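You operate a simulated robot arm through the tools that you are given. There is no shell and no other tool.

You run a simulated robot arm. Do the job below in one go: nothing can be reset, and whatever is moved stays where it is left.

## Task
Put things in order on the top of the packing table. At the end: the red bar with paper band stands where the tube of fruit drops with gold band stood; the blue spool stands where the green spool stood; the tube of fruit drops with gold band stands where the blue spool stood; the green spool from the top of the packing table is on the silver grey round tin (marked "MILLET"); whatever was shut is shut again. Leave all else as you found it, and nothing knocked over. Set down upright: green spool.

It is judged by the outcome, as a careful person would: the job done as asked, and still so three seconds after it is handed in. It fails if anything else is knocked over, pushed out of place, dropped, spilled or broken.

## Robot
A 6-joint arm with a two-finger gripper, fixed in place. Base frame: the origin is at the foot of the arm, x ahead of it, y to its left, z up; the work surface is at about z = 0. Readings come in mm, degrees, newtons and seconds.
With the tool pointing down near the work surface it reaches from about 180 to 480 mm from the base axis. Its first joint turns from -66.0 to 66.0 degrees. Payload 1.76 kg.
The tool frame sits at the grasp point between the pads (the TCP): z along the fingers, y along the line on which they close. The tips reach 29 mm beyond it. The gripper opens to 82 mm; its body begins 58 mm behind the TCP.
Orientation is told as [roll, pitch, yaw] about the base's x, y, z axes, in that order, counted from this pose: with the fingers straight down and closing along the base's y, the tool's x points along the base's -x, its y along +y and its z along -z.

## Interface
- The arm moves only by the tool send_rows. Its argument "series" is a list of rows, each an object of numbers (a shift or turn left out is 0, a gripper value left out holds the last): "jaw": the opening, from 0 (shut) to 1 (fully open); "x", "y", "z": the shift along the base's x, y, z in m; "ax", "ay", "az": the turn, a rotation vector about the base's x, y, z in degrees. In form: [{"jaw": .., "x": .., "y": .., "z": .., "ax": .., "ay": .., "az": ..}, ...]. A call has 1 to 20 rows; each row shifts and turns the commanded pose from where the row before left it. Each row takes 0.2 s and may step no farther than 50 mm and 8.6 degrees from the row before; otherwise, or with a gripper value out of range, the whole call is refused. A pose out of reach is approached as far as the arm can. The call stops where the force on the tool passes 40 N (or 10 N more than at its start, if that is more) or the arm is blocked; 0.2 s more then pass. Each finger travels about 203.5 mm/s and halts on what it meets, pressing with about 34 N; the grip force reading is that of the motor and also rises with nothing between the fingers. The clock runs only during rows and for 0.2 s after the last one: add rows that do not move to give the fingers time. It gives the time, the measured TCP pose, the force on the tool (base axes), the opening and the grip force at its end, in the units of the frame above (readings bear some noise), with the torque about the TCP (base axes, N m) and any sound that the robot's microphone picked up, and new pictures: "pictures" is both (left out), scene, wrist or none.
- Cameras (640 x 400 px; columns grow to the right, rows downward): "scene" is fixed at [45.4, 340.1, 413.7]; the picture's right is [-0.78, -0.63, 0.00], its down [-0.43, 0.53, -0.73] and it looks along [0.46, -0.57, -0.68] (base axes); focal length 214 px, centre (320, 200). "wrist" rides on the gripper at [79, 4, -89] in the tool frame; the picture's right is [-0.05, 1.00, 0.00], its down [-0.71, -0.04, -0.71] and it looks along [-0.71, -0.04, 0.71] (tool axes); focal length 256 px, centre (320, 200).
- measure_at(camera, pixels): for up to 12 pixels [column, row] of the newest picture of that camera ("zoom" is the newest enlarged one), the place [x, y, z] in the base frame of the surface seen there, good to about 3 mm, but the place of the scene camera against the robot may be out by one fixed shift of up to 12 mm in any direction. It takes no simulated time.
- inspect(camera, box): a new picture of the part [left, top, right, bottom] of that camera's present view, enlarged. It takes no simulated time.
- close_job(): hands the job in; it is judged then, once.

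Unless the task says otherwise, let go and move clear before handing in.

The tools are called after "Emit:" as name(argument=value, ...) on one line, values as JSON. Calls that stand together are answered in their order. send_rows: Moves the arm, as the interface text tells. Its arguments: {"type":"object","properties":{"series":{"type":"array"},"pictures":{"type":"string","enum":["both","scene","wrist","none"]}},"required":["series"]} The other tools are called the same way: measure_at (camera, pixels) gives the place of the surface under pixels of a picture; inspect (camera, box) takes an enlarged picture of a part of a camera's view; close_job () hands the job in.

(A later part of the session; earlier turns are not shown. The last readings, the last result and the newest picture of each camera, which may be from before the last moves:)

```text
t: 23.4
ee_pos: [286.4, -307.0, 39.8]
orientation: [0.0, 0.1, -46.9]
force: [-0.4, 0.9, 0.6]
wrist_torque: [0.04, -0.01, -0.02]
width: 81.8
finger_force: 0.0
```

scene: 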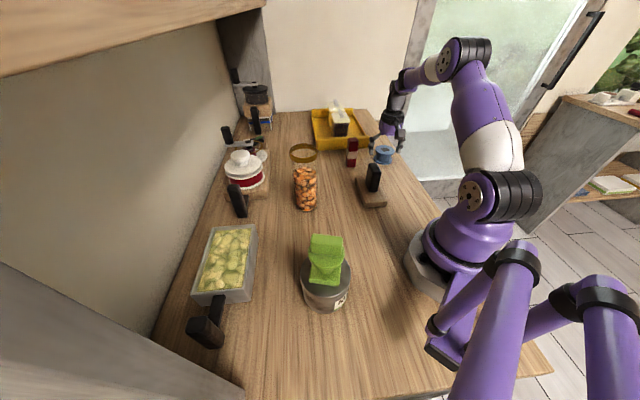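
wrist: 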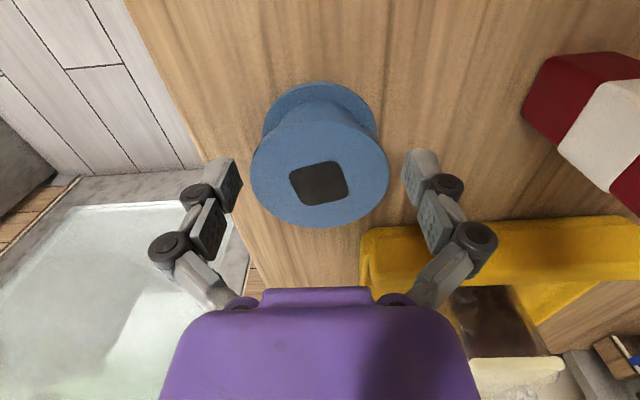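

The hole is now at (319,183), so the spool is centred. I'll drop 5 mm more so the pads span both flanges, then close.

Emit:
send_rows(series=[{"z": -0.004}, {}, {"jaw": 0.6}, {}, {"jaw": 0.0}, {}, {}])

```text
t: 25.0
ee_pos: [287.5, -308.7, 34.9]
orientation: [-0.1, 0.0, -46.9]
force: [0.6, 0.2, 11.6]
wrist_torque: [0.0, 0.01, 0.13]
width: 56.6
finger_force: 33.8
```

scene: 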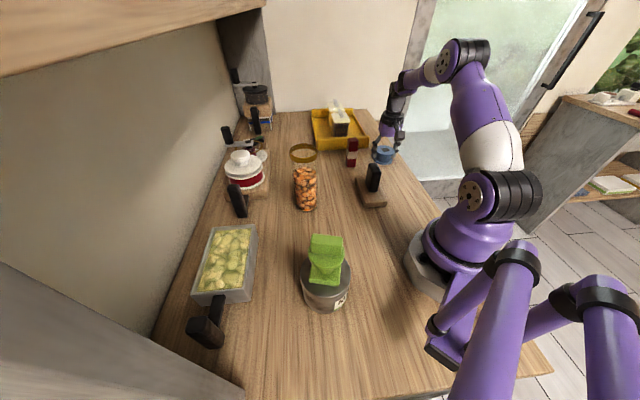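
wrist: 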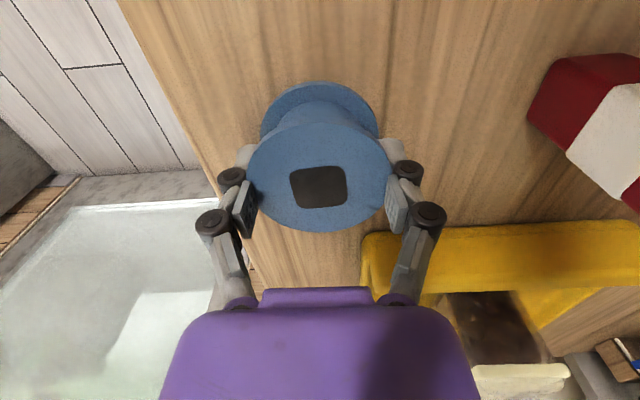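

The blue spool is gripped at 56.6 mm. Its hole at (319,187) puts its centre about 3 mm toward the camera from the TCP, so its original spot is about (285.7,-306). I'll lift it straight up, clear of the 95 mm red bar.

Emit:
send_rows(series=[{"z": 0.006}, {"z": 0.02}, {"z": 0.035}, {"z": 0.04}, {"z": 0.04}, {}])

```text
t: 26.4
ee_pos: [284.8, -308.5, 175.5]
orientation: [0.0, -0.1, -46.9]
force: [0.1, -0.8, -0.3]
wrist_torque: [0.02, 0.0, 0.0]
width: 55.5
finger_force: 34.1
```

scene: 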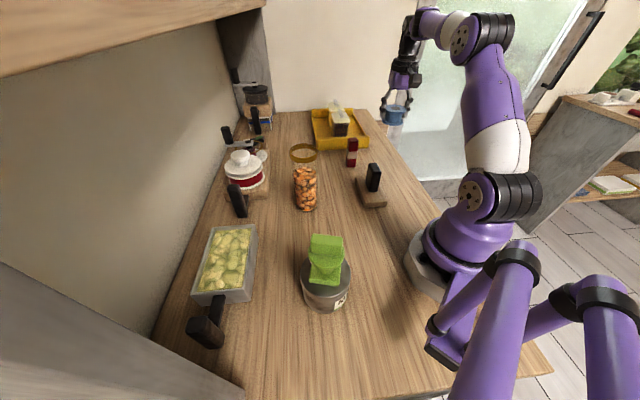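
wrist: 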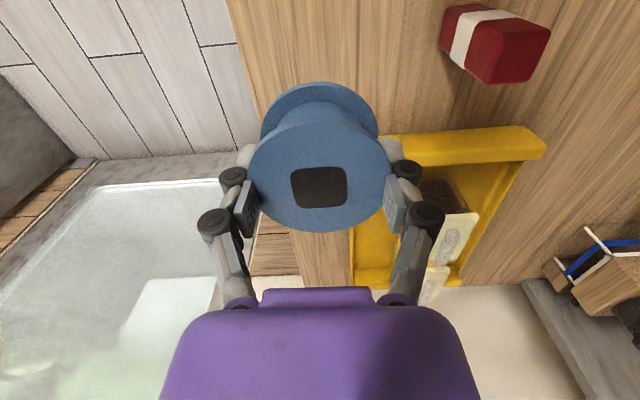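

The spool came up level. I'll carry it at z≈175 over to the green spool's old spot at (412,-94), keeping the jaw heading.

Emit:
send_rows(series=[{"x": 0.0213, "y": 0.0352}, {"x": 0.0213, "y": 0.0352}, {"x": 0.0213, "y": 0.0352}, {"x": 0.0213, "y": 0.0352}, {"x": 0.0213, "y": 0.0352}, {"x": 0.0213, "y": 0.0352}, {}, {}])

```text
t: 28.2
ee_pos: [415.4, -96.8, 172.9]
orientation: [0.0, -0.1, -46.9]
force: [0.5, -0.1, -0.8]
wrist_torque: [-0.02, -0.01, 0.01]
width: 55.2
finger_force: 33.5
```

scene: 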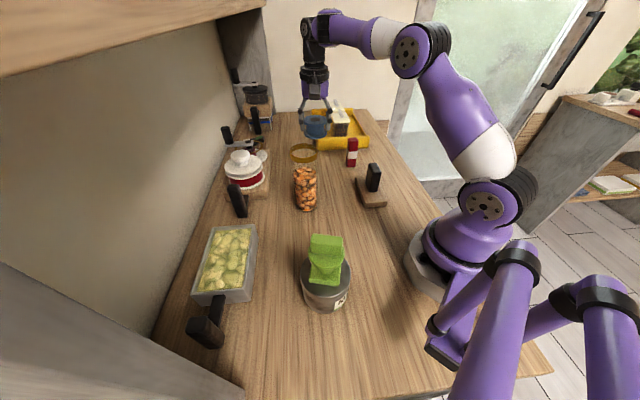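
wrist: 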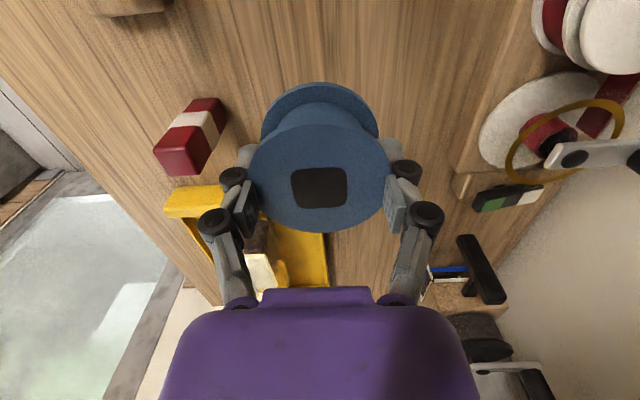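

I'll measure the held spool's rim from the wrist picture to see exactly where its centre is.

Emit:
measure_at(camera="wrist", pixels=[[319, 187], [252, 172], [386, 172], [319, 128], [319, 227], [270, 145], [368, 145], [270, 210], [368, 210], [295, 90], [345, 90], [319, 86]])

```text
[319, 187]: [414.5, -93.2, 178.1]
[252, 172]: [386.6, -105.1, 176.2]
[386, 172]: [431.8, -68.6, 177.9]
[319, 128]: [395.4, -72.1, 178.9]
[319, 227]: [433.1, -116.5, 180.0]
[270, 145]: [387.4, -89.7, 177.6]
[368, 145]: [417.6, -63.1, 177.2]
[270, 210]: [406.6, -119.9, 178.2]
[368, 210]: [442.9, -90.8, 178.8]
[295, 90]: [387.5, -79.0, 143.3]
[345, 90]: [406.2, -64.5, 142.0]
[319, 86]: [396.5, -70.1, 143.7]
```

The spool's centre is at about (414,-92.5) and the target is (412,-94). I'll shift by (-2,-1.5) mm and lower to just above the table.

Emit:
send_rows(series=[{"x": -0.002, "y": -0.0015}, {"z": -0.04}, {"z": -0.04}, {"z": -0.035}, {"z": -0.015}, {}, {}])

```text
t: 29.8
ee_pos: [411.2, -98.3, 41.1]
orientation: [0.0, 0.0, -46.9]
force: [0.1, -0.4, -0.8]
wrist_torque: [-0.02, -0.01, 0.02]
width: 55.4
finger_force: 34.4
```

scene: 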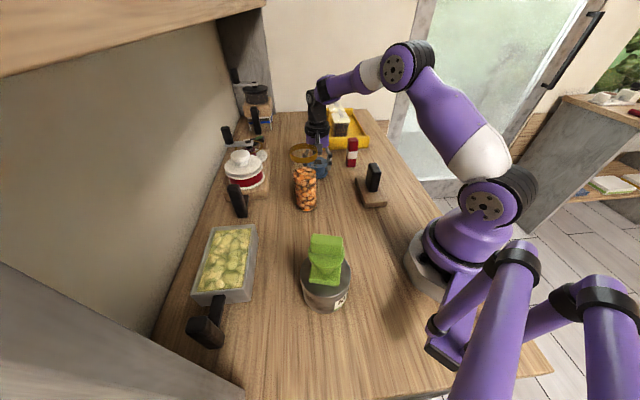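
wrist: 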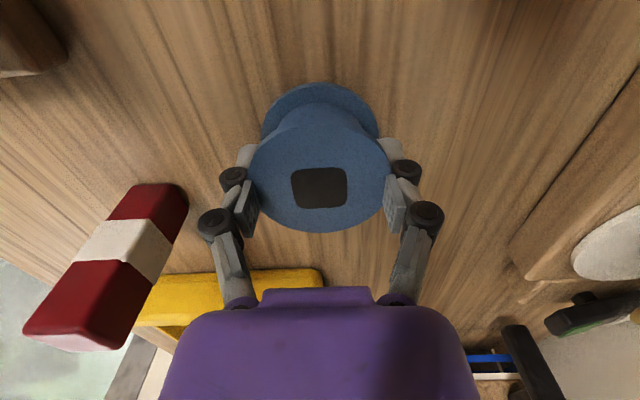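

Emit:
measure_at(camera="wrist", pixels=[[319, 187], [252, 172], [386, 172], [319, 128], [319, 227], [270, 145], [368, 145], [270, 210], [368, 210], [180, 200], [60, 330], [319, 86]])

```text
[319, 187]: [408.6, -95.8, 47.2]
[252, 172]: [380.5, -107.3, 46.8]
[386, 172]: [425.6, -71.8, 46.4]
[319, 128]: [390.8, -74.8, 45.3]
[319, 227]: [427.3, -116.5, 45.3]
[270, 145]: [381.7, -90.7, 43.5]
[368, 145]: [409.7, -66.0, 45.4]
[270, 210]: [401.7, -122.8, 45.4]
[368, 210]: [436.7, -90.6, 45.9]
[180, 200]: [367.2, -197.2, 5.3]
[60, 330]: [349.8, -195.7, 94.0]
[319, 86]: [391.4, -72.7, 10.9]
```

The spool's centre is now at about (408.7,-94.8), so I'll shift +3 mm in x and lower the last 5–6 mm onto the table.

Emit:
send_rows(series=[{"x": 0.003, "y": 0.001}, {}, {"z": -0.003}, {"z": -0.001}, {}], pictures="wrist")

```text
t: 31.0
ee_pos: [415.8, -96.3, 38.4]
orientation: [0.1, 0.0, -46.9]
force: [-0.5, 0.3, 0.5]
wrist_torque: [0.02, -0.01, 0.01]
width: 55.0
finger_force: 33.7
```

wrist: 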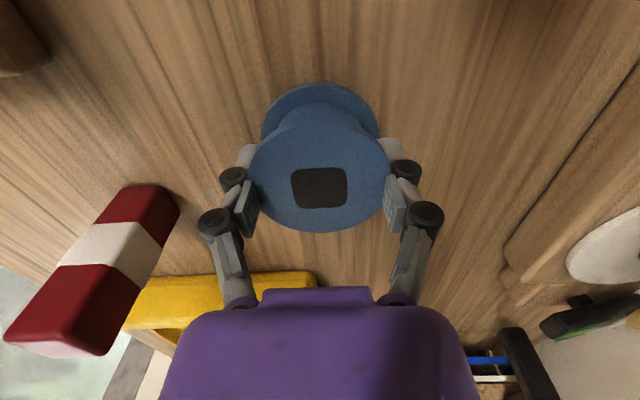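

Emit:
send_rows(series=[{"z": -0.001}, {"z": -0.001}, {"z": -0.001}, {}], pictures="none")

Emit:
measure_at(camera="wrist", pixels=[[319, 187], [252, 172], [386, 172], [319, 128], [319, 227], [270, 145], [368, 210], [368, 145], [270, 210]])

```text
t: 32.0
ee_pos: [415.5, -96.1, 35.1]
orientation: [0.0, 0.0, -46.9]
force: [0.7, 0.2, 0.1]
wrist_torque: [0.03, -0.01, 0.01]
width: 54.9
finger_force: 33.9
```

```text
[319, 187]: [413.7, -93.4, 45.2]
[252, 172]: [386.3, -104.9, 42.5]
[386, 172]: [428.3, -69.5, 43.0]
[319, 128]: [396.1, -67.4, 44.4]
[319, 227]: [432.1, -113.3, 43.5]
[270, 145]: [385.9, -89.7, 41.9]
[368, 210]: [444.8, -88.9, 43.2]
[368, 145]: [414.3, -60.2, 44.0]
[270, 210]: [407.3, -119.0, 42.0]
```

At z=35.1 there's still no contact, and the centre measures about (413.5,-92). I'll make a small correction and keep lowering by 1 mm steps.

Emit:
send_rows(series=[{"x": -0.001, "y": -0.0015}, {"z": -0.001}, {"z": -0.001}, {}], pictures="none")

```text
t: 33.0
ee_pos: [414.8, -98.2, 35.1]
orientation: [0.0, -0.1, -46.9]
force: [-5.8, -0.6, 21.2]
wrist_torque: [-0.04, 0.21, 0.14]
width: 55.3
finger_force: 33.9
```

Contact came at 21 N. I'll ease up 0.5 mm, open the jaw to about 70 mm, and lift away.

Emit:
send_rows(series=[{"z": 0.0007}, {"jaw": 0.75}, {"jaw": 0.88}, {}, {"z": 0.01}, {"z": 0.03}, {"z": 0.04}, {"z": 0.05}, {}])

```text
t: 35.0
ee_pos: [413.1, -97.6, 165.2]
orientation: [0.0, -0.1, -46.9]
force: [0.3, -0.6, 0.6]
wrist_torque: [-0.02, 0.02, 0.03]
width: 72.2
finger_force: 0.1
```

scene: 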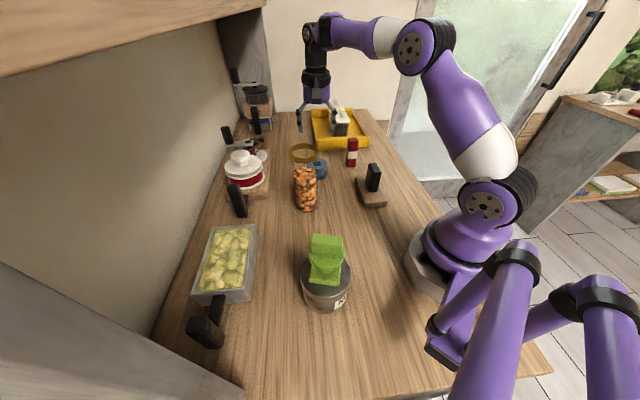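
wrist: 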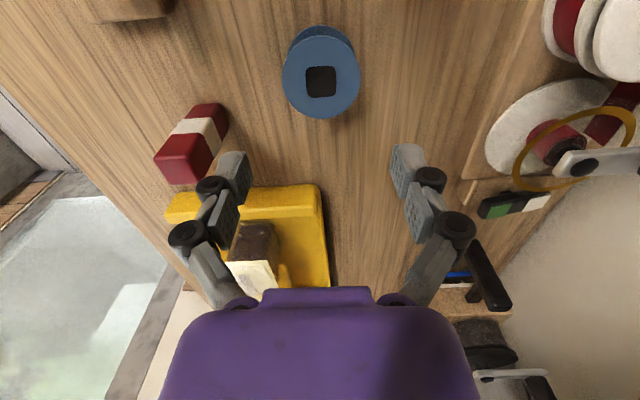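

The blue spool stands at (321,75). I'll verify its centre with the wrist camera.

Emit:
measure_at(camera="wrist", pixels=[[321, 80], [286, 75], [356, 75], [321, 39], [321, 114], [298, 48], [345, 48], [298, 104], [346, 104]])

Emit:
measure_at(camera="scene", pixels=[[321, 163], [293, 152], [315, 153], [303, 146], [303, 159], [303, 210], [295, 180], [316, 180]])

```text
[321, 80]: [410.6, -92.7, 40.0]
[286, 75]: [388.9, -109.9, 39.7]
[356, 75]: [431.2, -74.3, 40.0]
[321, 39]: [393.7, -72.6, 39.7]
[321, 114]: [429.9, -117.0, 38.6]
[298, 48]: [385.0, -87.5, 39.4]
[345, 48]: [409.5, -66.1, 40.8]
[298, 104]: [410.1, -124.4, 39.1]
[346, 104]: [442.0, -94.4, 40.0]
```

```text
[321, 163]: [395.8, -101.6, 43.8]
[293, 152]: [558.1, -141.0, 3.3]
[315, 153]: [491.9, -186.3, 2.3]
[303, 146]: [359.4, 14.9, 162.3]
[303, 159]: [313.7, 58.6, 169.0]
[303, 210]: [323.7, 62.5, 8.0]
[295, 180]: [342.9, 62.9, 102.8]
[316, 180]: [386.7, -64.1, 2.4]
```

The blue spool stands centred at about (411,-94), which matches. Next is the tube: I'll rise to z≈250 and move over (343,34) for a close look at its rim and its neighbours.

Emit:
send_rows(series=[{"jaw": 1, "z": 0.045}, {"z": 0.045}, {"x": -0.0174, "y": 0.0329, "az": 6.75}, {"x": -0.0174, "y": 0.0329, "az": 6.75}, {"x": -0.0174, "y": 0.0329, "az": 6.75}, {"x": -0.0174, "y": 0.0329, "az": 6.75}, {}, {}])

```text
t: 36.8
ee_pos: [411.2, 26.4, 234.5]
orientation: [0.0, 0.0, -19.8]
force: [0.1, 0.7, 0.0]
wrist_torque: [-0.01, 0.04, -0.02]
width: 81.8
finger_force: 0.1
out of reach, approached as far as the arm can: row 2, 3, 4, 5
```

scene: 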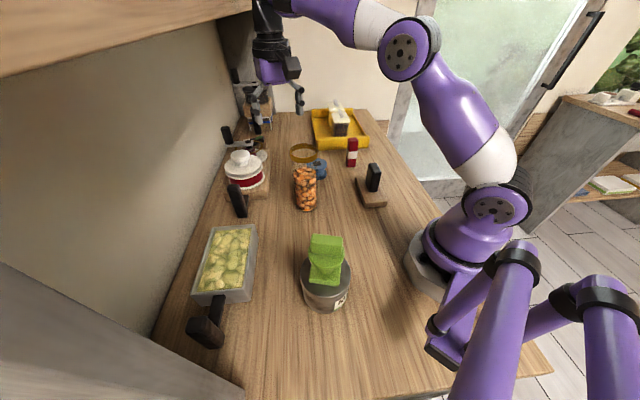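
wrist: 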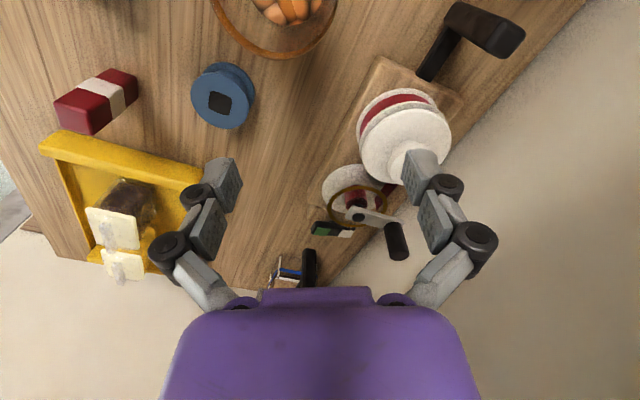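

The arm ran into its reach limit at that height and stopped at (411,26,234), still well above everything. I'll send a small inward step and see where it goes.

Emit:
send_rows(series=[{"x": -0.01}, {}], pictures="none")

```text
t: 37.4
ee_pos: [401.0, 26.4, 233.4]
orientation: [0.0, 0.1, -19.9]
force: [0.3, 0.3, 0.2]
wrist_torque: [-0.03, -0.02, 0.03]
width: 81.8
finger_force: 0.0
```

The command follows the actual pose, so small steps work. I'll move in to centre over the tube.

Emit:
send_rows(series=[{"x": -0.029, "y": 0.004, "z": 0.01}, {"x": -0.0285, "y": 0.0036}, {}, {}])

```text
t: 38.4
ee_pos: [344.2, 36.3, 245.1]
orientation: [0.0, 0.0, -19.9]
force: [0.2, -0.2, 0.5]
wrist_torque: [0.01, -0.01, -0.01]
width: 82.1
finger_force: 0.1
```

scene: 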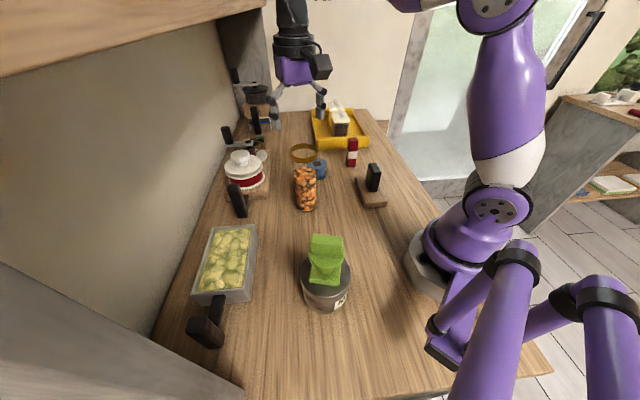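
wrist: 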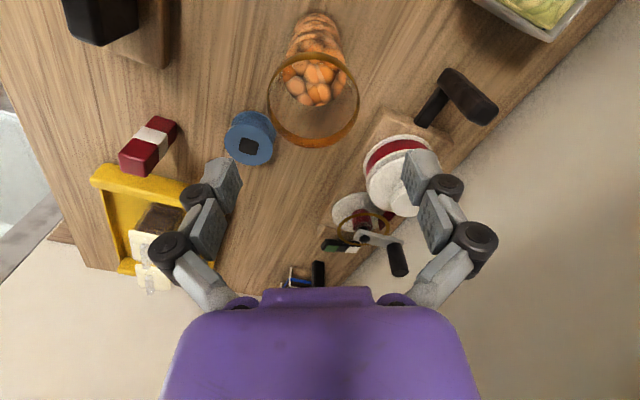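

The rim's ellipse is centred near (313,100). I'll zoom in and measure the rim, plus the nearby black handle and white pot for clearance.

Emit:
inspect(camera="wrist", box=[260, 0, 370, 150])

Emit:
measure_at(camera="wrist", pixels=[[269, 100], [357, 100], [313, 54], [314, 144], [282, 68], [343, 66], [282, 132], [345, 131], [470, 95], [432, 108], [400, 160], [400, 190]])

```text
2.67 times, centred on (315, 75) of wrist
```

zoom: 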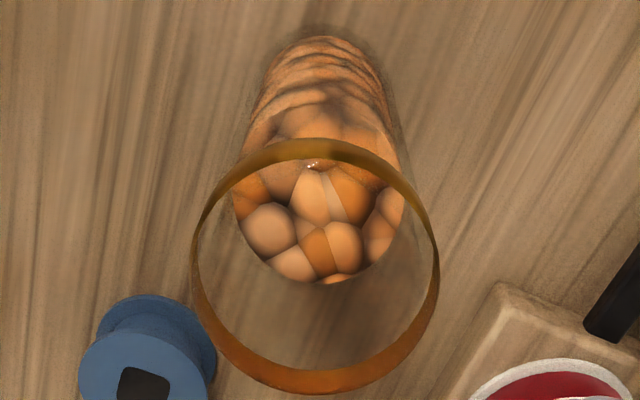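

```text
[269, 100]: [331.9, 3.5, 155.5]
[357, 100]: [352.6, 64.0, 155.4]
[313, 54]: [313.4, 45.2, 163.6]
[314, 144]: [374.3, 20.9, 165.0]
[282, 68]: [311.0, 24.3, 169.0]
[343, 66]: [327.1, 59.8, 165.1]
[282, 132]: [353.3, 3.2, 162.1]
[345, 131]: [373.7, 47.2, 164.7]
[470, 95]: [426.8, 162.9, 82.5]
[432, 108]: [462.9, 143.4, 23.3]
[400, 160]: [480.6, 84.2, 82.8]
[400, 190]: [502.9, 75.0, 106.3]
```

The tube's centre is about (342.3,33.5) and its band radius about 32, and nothing is near the fingers. I'll correct by (-1.9,-2.8) mm and descend until the tips are just past the rim, then check.

Emit:
send_rows(series=[{"x": -0.0019, "y": -0.0028}, {"z": -0.02}, {"z": -0.015}, {}, {}])

```text
t: 39.6
ee_pos: [343.5, 31.7, 209.1]
orientation: [0.1, 0.1, -19.9]
force: [-0.1, 0.3, -0.5]
wrist_torque: [0.02, -0.01, 0.01]
width: 82.1
finger_force: 0.0
```

scene: 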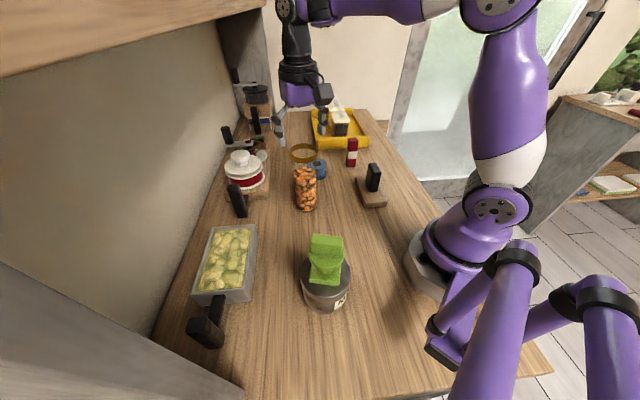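
wrist: 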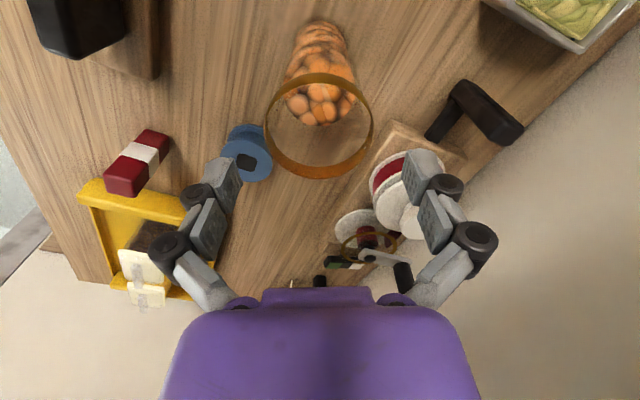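

Emit:
measure_at(camera="wrist", pixels=[[265, 122], [371, 122], [318, 75], [318, 172], [280, 90], [356, 90], [278, 155], [358, 155], [318, 176], [300, 172], [335, 172], [318, 79]])

```text
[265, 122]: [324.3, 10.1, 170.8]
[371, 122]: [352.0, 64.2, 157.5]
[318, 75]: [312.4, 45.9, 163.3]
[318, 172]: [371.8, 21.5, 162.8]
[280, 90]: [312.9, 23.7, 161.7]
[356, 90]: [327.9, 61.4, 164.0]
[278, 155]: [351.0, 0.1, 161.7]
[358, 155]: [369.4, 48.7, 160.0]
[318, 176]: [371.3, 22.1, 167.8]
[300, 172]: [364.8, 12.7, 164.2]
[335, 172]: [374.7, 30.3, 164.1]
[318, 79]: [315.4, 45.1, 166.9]
```

The tube's centre is at (341.5,33.5), so I'll nudge (-2,+1.5) mm and descend to z≈120, with the tips straddling the glass below the gold band.

Emit:
send_rows(series=[{"x": -0.002, "y": 0.0015}, {"z": -0.02}, {"z": -0.02}, {"z": -0.02}, {"z": -0.02}, {"z": -0.009}, {}])

```text
t: 41.2
ee_pos: [344.5, 32.1, 121.1]
orientation: [0.2, -0.6, -20.2]
force: [-1.0, -2.6, 8.1]
wrist_torque: [-0.08, 0.0, 0.0]
width: 81.9
finger_force: 0.1
stopped in row 7: the force on the tool passed its limit at 42 N (the readings are from after the stop); the commanded pose is now the measured one
```

scene: 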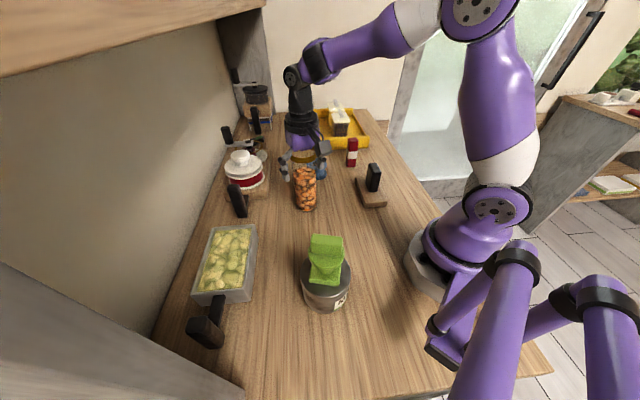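
wrist: 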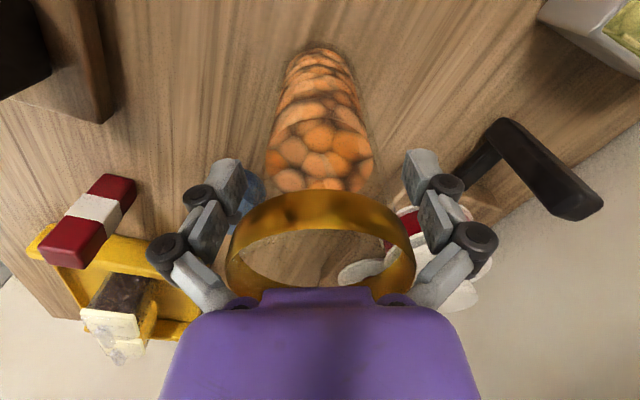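

The gripper's palm touched the rim at z≈121, stopping at 42 N straight down; the tube still stands upright in the view. I'll back off 11 mm and re-check its position before gripping.

Emit:
send_rows(series=[{"z": 0.005}, {"z": 0.006}, {}, {}])

Emit:
inspect(camera="scene", box=[265, 110, 345, 225])

```text
t: 42.2
ee_pos: [342.8, 32.4, 132.0]
orientation: [0.2, -0.4, -20.1]
force: [-0.5, 0.4, 0.6]
wrist_torque: [-0.03, -0.01, 0.02]
width: 82.3
finger_force: 0.0
```

scene: 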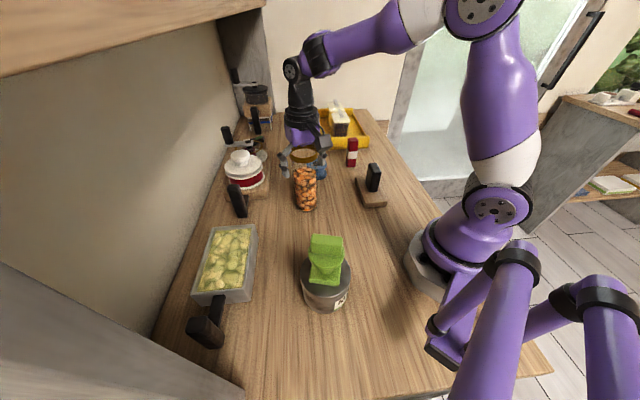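
wrist: 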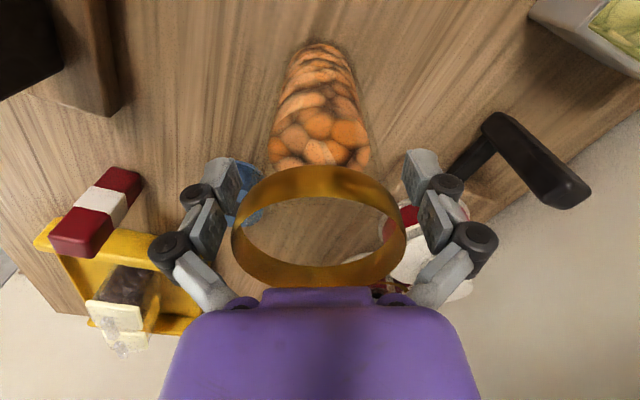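

```text
3.48 times, centred on (305, 168) of scene
```

zoom: 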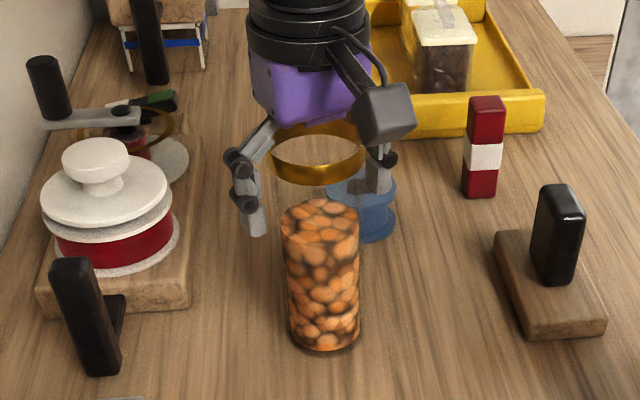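

The tube is upright and centred, and the distal pads lie below the band. I'll level the tool, lower 3 mm, and close gently in steps.

Emit:
send_rows(series=[{"z": -0.003, "ax": -0.2, "ay": 0.4}, {"jaw": 0.9}, {"jaw": 0.84}, {"jaw": 0.8}, {"jaw": 0.76}, {"jaw": 0.72}, {"jaw": 0.6}, {"jaw": 0.0}, {}, {}])

```text
t: 44.2
ee_pos: [344.0, 32.2, 130.9]
orientation: [0.1, -0.5, -20.0]
force: [-3.4, 0.7, 28.6]
wrist_torque: [0.11, 0.14, 0.25]
width: 60.8
finger_force: 34.2
stopped in row 10: the force on the tool passed its limit at 41 N (the readings are from after the stop); the commanded pose is now the measured one
```

scene: 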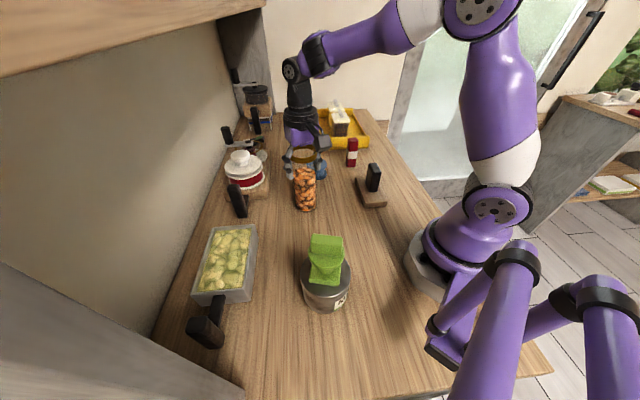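
wrist: 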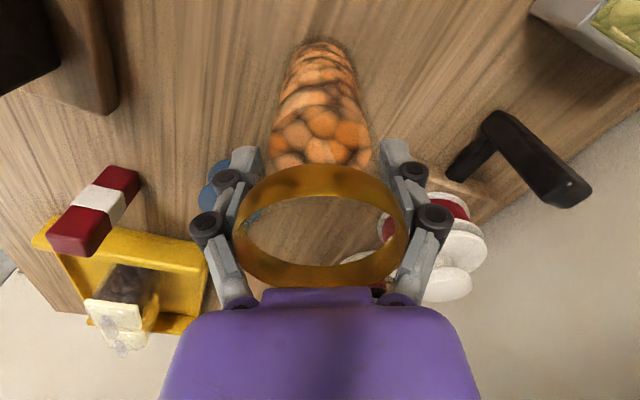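

The fingers hold the tube at 60.8 mm with 34 N. The upward reaction comes from the closing arc pressing the tube down. I'll relieve it by lifting gently.

Emit:
send_rows(series=[{"z": 0.002}, {"z": 0.002}, {"z": 0.004}, {"z": 0.006}, {}, {}])

Emit:
inspect(camera="scene", box=[265, 110, 345, 225])

```text
t: 45.6
ee_pos: [344.4, 32.4, 143.3]
orientation: [0.0, -0.3, -20.0]
force: [0.4, 0.8, -2.5]
wrist_torque: [0.02, -0.01, 0.01]
width: 59.1
finger_force: 34.0
```

scene: 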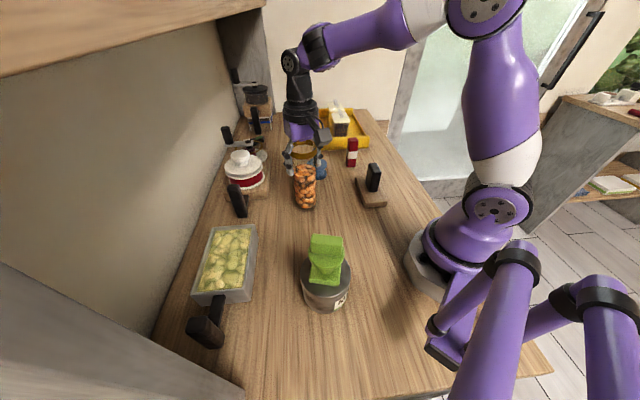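
wrist: 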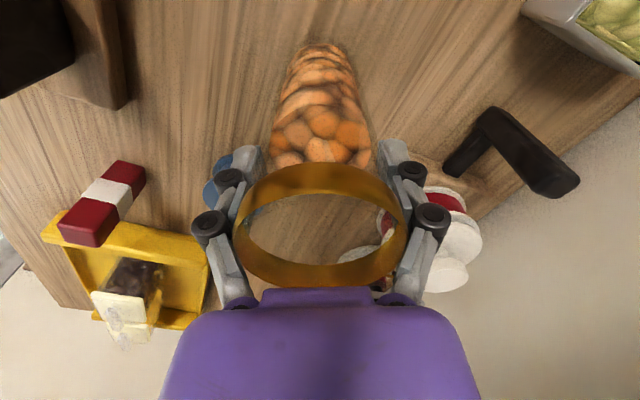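

```text
3.48 times, centred on (305, 168) of scene
```

zoom: 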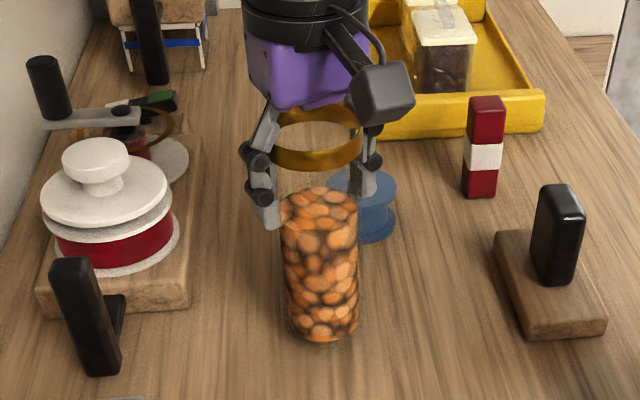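

The tube is about 12 mm up, held upright, with roughly 2.5 N of load. I'll raise it to z≈240 (bottom at about 109, above the red bar and the black item) and carry it on an inward path toward the blue spool's old spot.

Emit:
send_rows(series=[{"z": 0.02}, {"z": 0.025}, {"z": 0.027}, {"z": 0.023}, {}, {"x": -0.0057, "y": -0.0303, "az": -2.5}, {"x": -0.0057, "y": -0.0303, "az": -2.5}, {"x": -0.0057, "y": -0.0303, "az": -2.5}, {"x": -0.0057, "y": -0.0303, "az": -2.5}, {"x": -0.0057, "y": -0.0303, "az": -2.5}, {"x": -0.0057, "y": -0.0303, "az": -2.5}, {"x": -0.005, "y": -0.0267, "az": -4}, {"x": -0.005, "y": -0.0267, "az": -4}, {"x": -0.005, "y": -0.0267, "az": -4}, {}, {}])

```text
t: 49.0
ee_pos: [293.4, -228.6, 238.8]
orientation: [0.1, -0.3, -47.0]
force: [-0.4, 0.6, -2.1]
wrist_torque: [0.01, 0.0, 0.05]
width: 59.2
finger_force: 34.0
```

scene: 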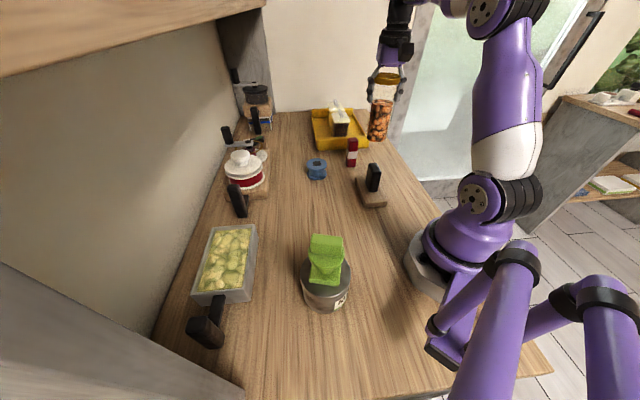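
wrist: 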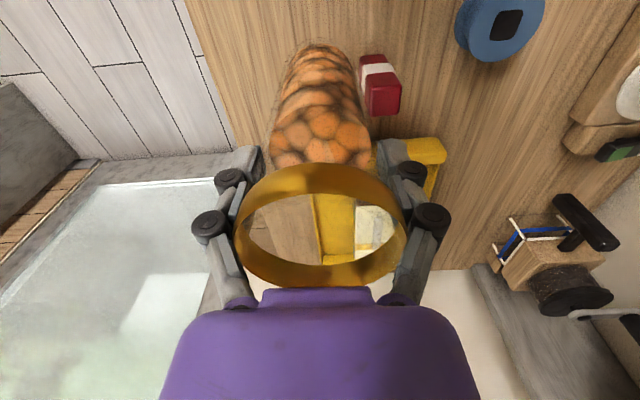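

The tube is held upright mid-path and clear of the red bar. I'll measure its rim to find its centre relative to the TCP.

Emit:
inspect(camera="wrist", box=[220, 150, 420, 300])

Emit:
measure_at(camera="wrist", pixels=[[320, 168], [320, 190], [320, 274], [320, 280], [236, 225], [404, 225], [260, 185], [380, 185], [270, 268], [370, 268], [320, 150], [320, 60]])

```text
2.67 times, centred on (320, 225) of wrist
```

zoom: 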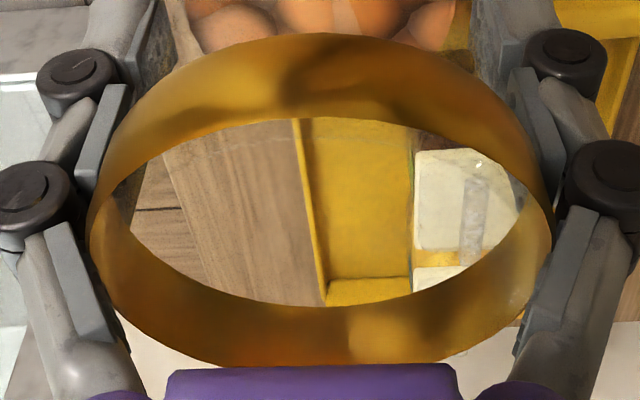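

```text
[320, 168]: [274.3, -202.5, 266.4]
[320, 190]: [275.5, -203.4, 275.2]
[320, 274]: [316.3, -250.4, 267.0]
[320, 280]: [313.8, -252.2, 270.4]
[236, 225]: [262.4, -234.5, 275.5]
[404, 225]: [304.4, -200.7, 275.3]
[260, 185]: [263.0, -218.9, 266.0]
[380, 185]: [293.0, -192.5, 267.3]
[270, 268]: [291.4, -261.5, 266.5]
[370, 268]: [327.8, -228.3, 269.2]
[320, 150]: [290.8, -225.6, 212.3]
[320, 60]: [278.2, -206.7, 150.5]
```

The tube's centre is within 2 mm of the TCP. I'll carry it to (285,-307.5) and lower it to about 8 mm above the table.

Emit:
send_rows(series=[{"x": -0.0028, "y": -0.0263, "z": -0.013}, {"x": -0.0028, "y": -0.0263, "z": -0.013}, {"x": -0.0027, "y": -0.0264, "z": -0.013}, {}, {"z": -0.02}, {"z": -0.02}, {"z": -0.015}, {}, {}])

Emit:
inspect(camera="scene", box=[340, 80, 430, 200])

```text
t: 51.0
ee_pos: [286.1, -306.5, 144.2]
orientation: [-0.2, -0.3, -47.0]
force: [-0.1, 0.6, -2.5]
wrist_torque: [-0.02, 0.0, 0.0]
width: 59.1
finger_force: 34.4
```

scene: 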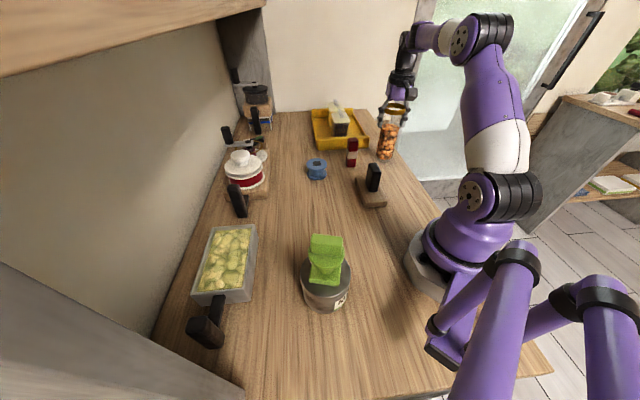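
wrist: 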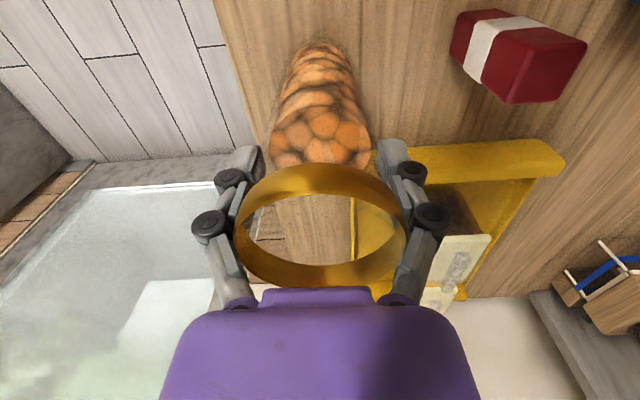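

```text
3.33 times, centred on (385, 140) of scene
```

zoom: 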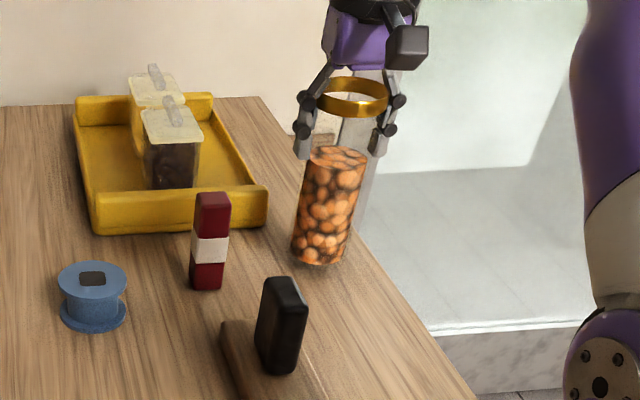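

Emit:
measure_at(camera="wrist", pixels=[[320, 168], [320, 192], [320, 276], [320, 280], [250, 195], [390, 195], [260, 185], [380, 185], [270, 268], [370, 268], [320, 60], [290, 75]])

Emit:
send_rows(series=[{"z": -0.005}, {"z": -0.003}, {"z": -0.001}, {}], pictures="none")

```text
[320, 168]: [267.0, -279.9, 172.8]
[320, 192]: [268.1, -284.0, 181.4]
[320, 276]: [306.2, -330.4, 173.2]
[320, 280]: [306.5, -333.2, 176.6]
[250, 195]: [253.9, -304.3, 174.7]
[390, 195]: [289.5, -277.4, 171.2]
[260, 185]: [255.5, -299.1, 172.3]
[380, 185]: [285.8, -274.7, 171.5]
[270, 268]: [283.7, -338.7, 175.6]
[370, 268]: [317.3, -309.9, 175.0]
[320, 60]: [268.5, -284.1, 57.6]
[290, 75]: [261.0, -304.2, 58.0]
```

```text
t: 52.0
ee_pos: [286.9, -307.1, 134.0]
orientation: [-0.1, -0.3, -47.1]
force: [0.6, 0.3, -2.6]
wrist_torque: [0.02, 0.01, 0.03]
width: 58.9
finger_force: 34.0
```

The tube's centre measures (286,-306), which is right on target. I'll keep lowering in 1 mm steps until it touches.

Emit:
send_rows(series=[{"z": -0.001}, {"z": -0.001}, {}], pictures="none")

```text
t: 52.8
ee_pos: [286.4, -308.3, 133.4]
orientation: [-0.1, -0.4, -46.9]
force: [0.3, -0.7, -2.7]
wrist_torque: [-0.01, 0.02, -0.02]
width: 59.0
finger_force: 34.2
```

Emit:
send_rows(series=[{"z": -0.001}, {"z": -0.001}, {}], pictures="none")

```text
t: 53.6
ee_pos: [284.6, -308.4, 131.9]
orientation: [-0.1, -0.5, -47.0]
force: [-3.9, 0.7, 13.6]
wrist_torque: [0.3, 0.25, 0.08]
width: 59.1
finger_force: 33.7
```

Contact came at z≈132. I'll open slowly, in small steps, so the tube settles flat.

Emit:
send_rows(series=[{"jaw": 0.74}, {"jaw": 0.78}, {"jaw": 0.84}, {"jaw": 0.92}, {"jaw": 1.0}, {}, {}])

```text
t: 55.2
ee_pos: [285.8, -307.1, 130.2]
orientation: [-0.1, -0.3, -47.0]
force: [-0.2, -0.1, 0.0]
wrist_torque: [-0.03, -0.01, -0.06]
width: 82.0
finger_force: 0.0
```

scene: 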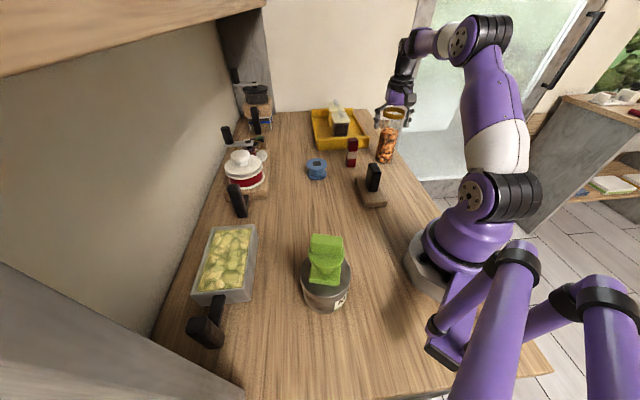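
wrist: 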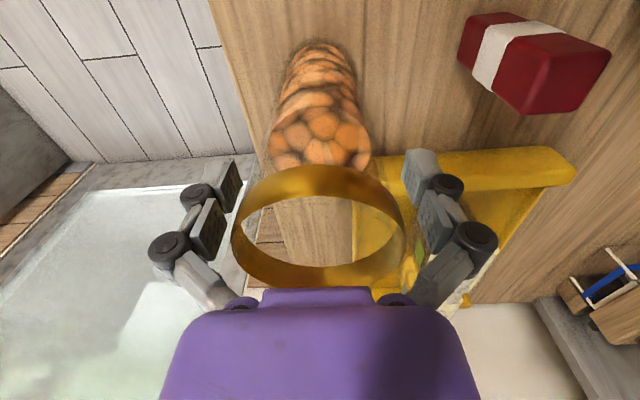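

The tube stands free with the jaw fully open. I'll raise the gripper straight up until the tips clear the rim.

Emit:
send_rows(series=[{"z": 0.015}, {"z": 0.02}, {"z": 0.025}, {"z": 0.022}, {}, {}])

```text
t: 56.6
ee_pos: [285.1, -310.5, 214.7]
orientation: [-0.1, -0.4, -47.1]
force: [0.0, -1.3, 0.3]
wrist_torque: [-0.04, 0.01, 0.0]
width: 82.0
finger_force: 0.1
```

scene: 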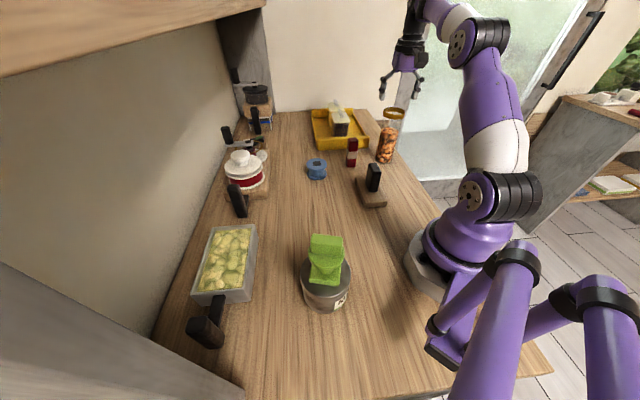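
wrist: 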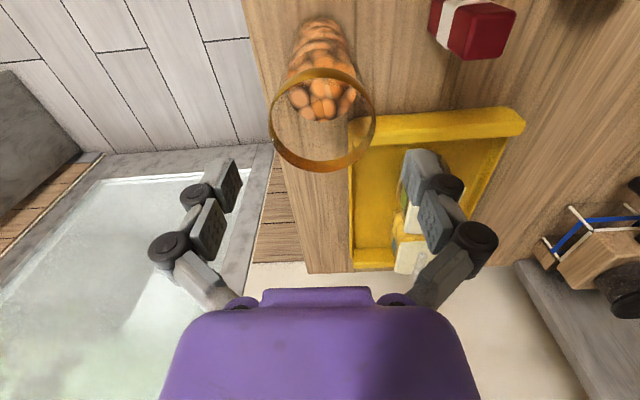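

The tube stands upright at its new place with its rim near (323,115) in the wrist view. Next I'll go over the red bar at (356,-206), turning the jaws square to its faces (-45°).

Emit:
send_rows(series=[{"x": 0.0237, "y": 0.0348, "az": 0.7}, {"x": 0.0237, "y": 0.0348, "az": 0.7, "ay": 0.3}, {"x": 0.0236, "y": 0.0349, "az": 0.6}, {"jaw": 0.7}, {}, {}])

```text
t: 58.0
ee_pos: [357.0, -202.0, 212.0]
orientation: [-0.3, -0.1, -45.0]
force: [-0.2, -0.4, 0.1]
wrist_torque: [0.01, 0.0, -0.02]
width: 57.5
finger_force: 0.1
```

scene: 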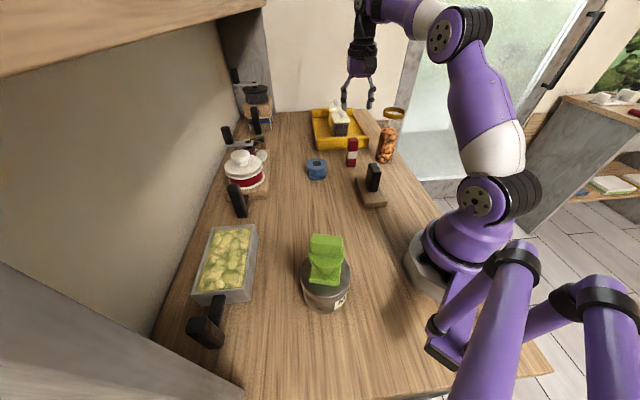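
wrist: 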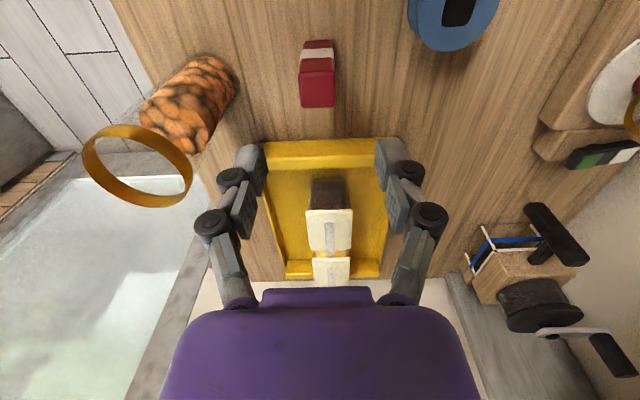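

The bar's top face is at (318,85), nearly centred and square to the jaws. I'll measure its corners.

Emit:
inspect(camera="wrist", box=[280, 30, 360, 120])

Emit:
measure_at(camera="zoom", pixels=[[248, 195], [385, 195], [248, 325], [385, 325], [315, 260], [250, 50], [380, 50]])

```text
4.44 times, centred on (320, 75) of wrist
```

zoom: 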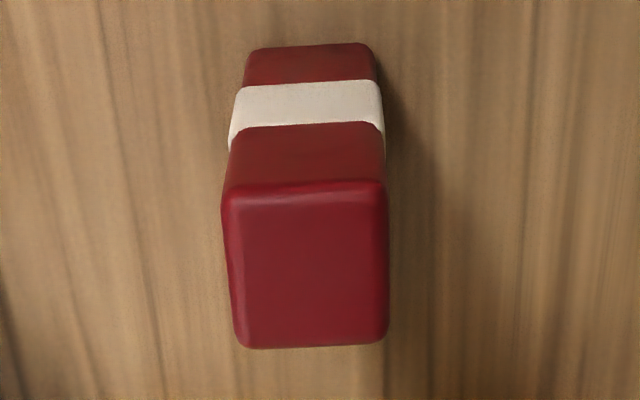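

```text
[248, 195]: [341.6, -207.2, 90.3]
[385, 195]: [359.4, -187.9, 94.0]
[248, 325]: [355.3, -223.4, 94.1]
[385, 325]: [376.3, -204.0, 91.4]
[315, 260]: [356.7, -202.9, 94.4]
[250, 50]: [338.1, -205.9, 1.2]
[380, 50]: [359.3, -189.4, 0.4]
```

The bar's centre is at about (357.5,-206). I'll shift (+0.5,-4) mm and descend to z≈105, with the tips just above the bar's top region, to check alignment.

Emit:
send_rows(series=[{"x": 0.0005, "y": -0.004, "ax": 0.3}, {"z": -0.04}, {"z": -0.035}, {}, {}], pictures="wrist")

```text
t: 59.2
ee_pos: [356.9, -208.1, 136.0]
orientation: [-0.1, 0.0, -44.9]
force: [-0.3, 1.3, -0.7]
wrist_torque: [0.05, 0.0, -0.02]
width: 57.1
finger_force: 0.1
```

wrist: 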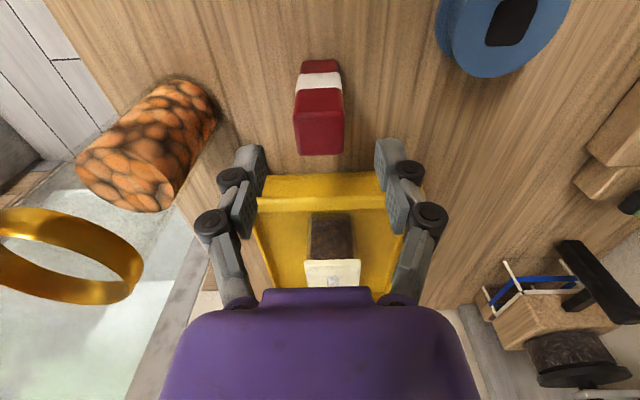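

The bar's top at (319,133) is centred between the pads. I'll nudge it and descend to z≈66 around the bar.

Emit:
send_rows(series=[{"x": -0.001, "y": 0.0015}, {"z": -0.03}, {"z": -0.025}, {"z": -0.014}, {}, {}])

```text
t: 60.6
ee_pos: [355.6, -207.1, 67.8]
orientation: [-0.1, 0.1, -44.9]
force: [-0.4, -0.1, -0.3]
wrist_torque: [-0.01, 0.0, -0.02]
width: 57.5
finger_force: 0.0
```

scene: 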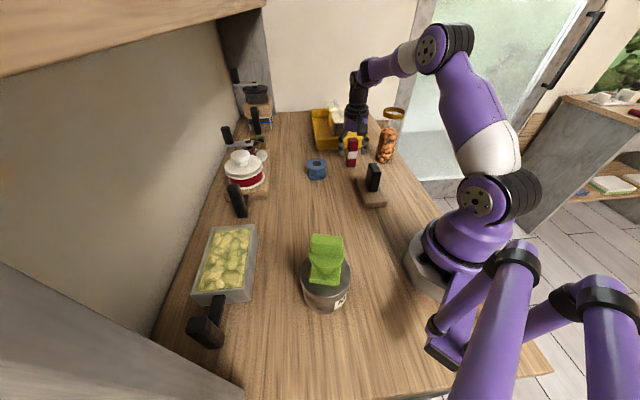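
wrist: 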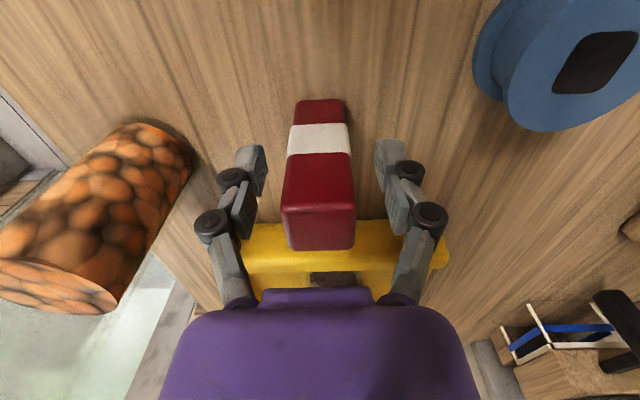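

The bar at (319,175) sits centred between the pads at z=67.8. I'll close on it.

Emit:
send_rows(series=[{"jaw": 0.5}, {"jaw": 0.4}, {"jaw": 0.0}, {}, {}])

```text
t: 61.8
ee_pos: [356.5, -205.5, 67.8]
orientation: [-0.1, 0.1, -44.9]
force: [-0.2, 0.4, 2.6]
wrist_torque: [0.02, -0.02, 0.03]
width: 28.7
finger_force: 33.7
```

scene: 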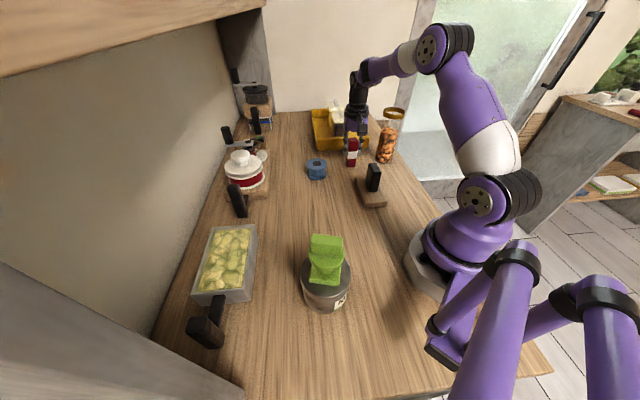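
wrist: 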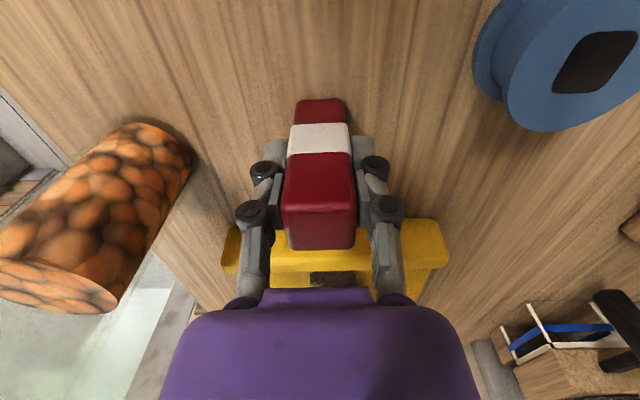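

The bar is gripped at 28.7 mm with no side load. I'll lift it and carry it to the tube's old spot at (341.5,33.5).

Emit:
send_rows(series=[{"z": 0.01}, {"z": 0.03}, {"z": 0.04}, {}, {"x": -0.0021, "y": 0.0341}, {"x": -0.0021, "y": 0.0341}, {"x": -0.0021, "y": 0.0341}, {"x": -0.0021, "y": 0.0341}, {"x": -0.0021, "y": 0.0341}, {"x": -0.0021, "y": 0.0341}, {"x": -0.0021, "y": 0.0341}, {}, {}])

```text
t: 64.6
ee_pos: [339.0, 32.9, 148.9]
orientation: [-0.1, 0.1, -45.0]
force: [-0.8, 0.2, -1.0]
wrist_torque: [0.0, 0.03, 0.01]
width: 29.1
finger_force: 34.1
```

scene: 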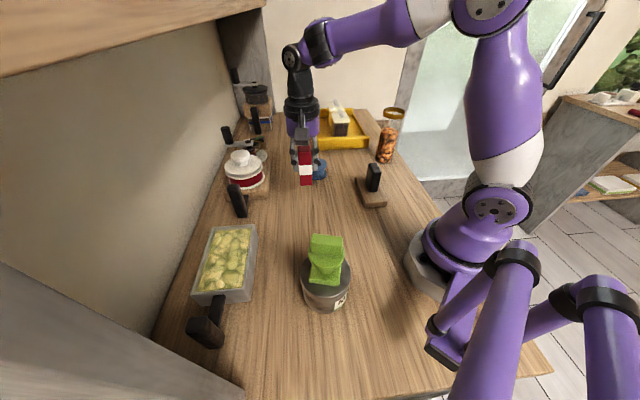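
wrist: 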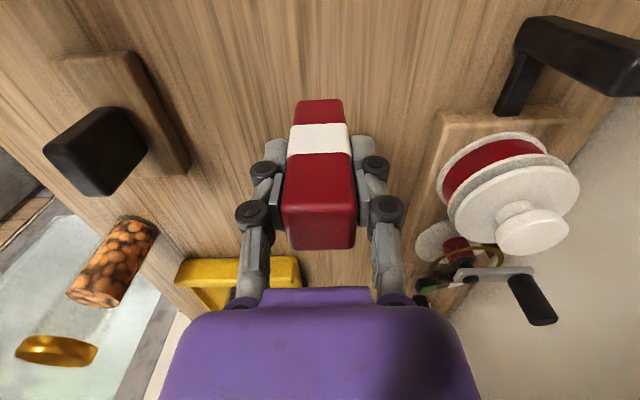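

The bar hangs upright above the spot. I'll measure the bar's top corners to learn its exact centre before I lower it.

Emit:
measure_at(camera="wrist", pixels=[[286, 210], [353, 210], [293, 245], [350, 245], [319, 228], [300, 104], [340, 104], [319, 175]])

```text
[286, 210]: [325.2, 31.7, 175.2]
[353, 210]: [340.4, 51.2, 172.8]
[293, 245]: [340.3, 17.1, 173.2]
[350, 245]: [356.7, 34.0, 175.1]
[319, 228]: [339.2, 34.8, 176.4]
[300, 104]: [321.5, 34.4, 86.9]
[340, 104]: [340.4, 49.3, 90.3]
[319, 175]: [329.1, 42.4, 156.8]
```

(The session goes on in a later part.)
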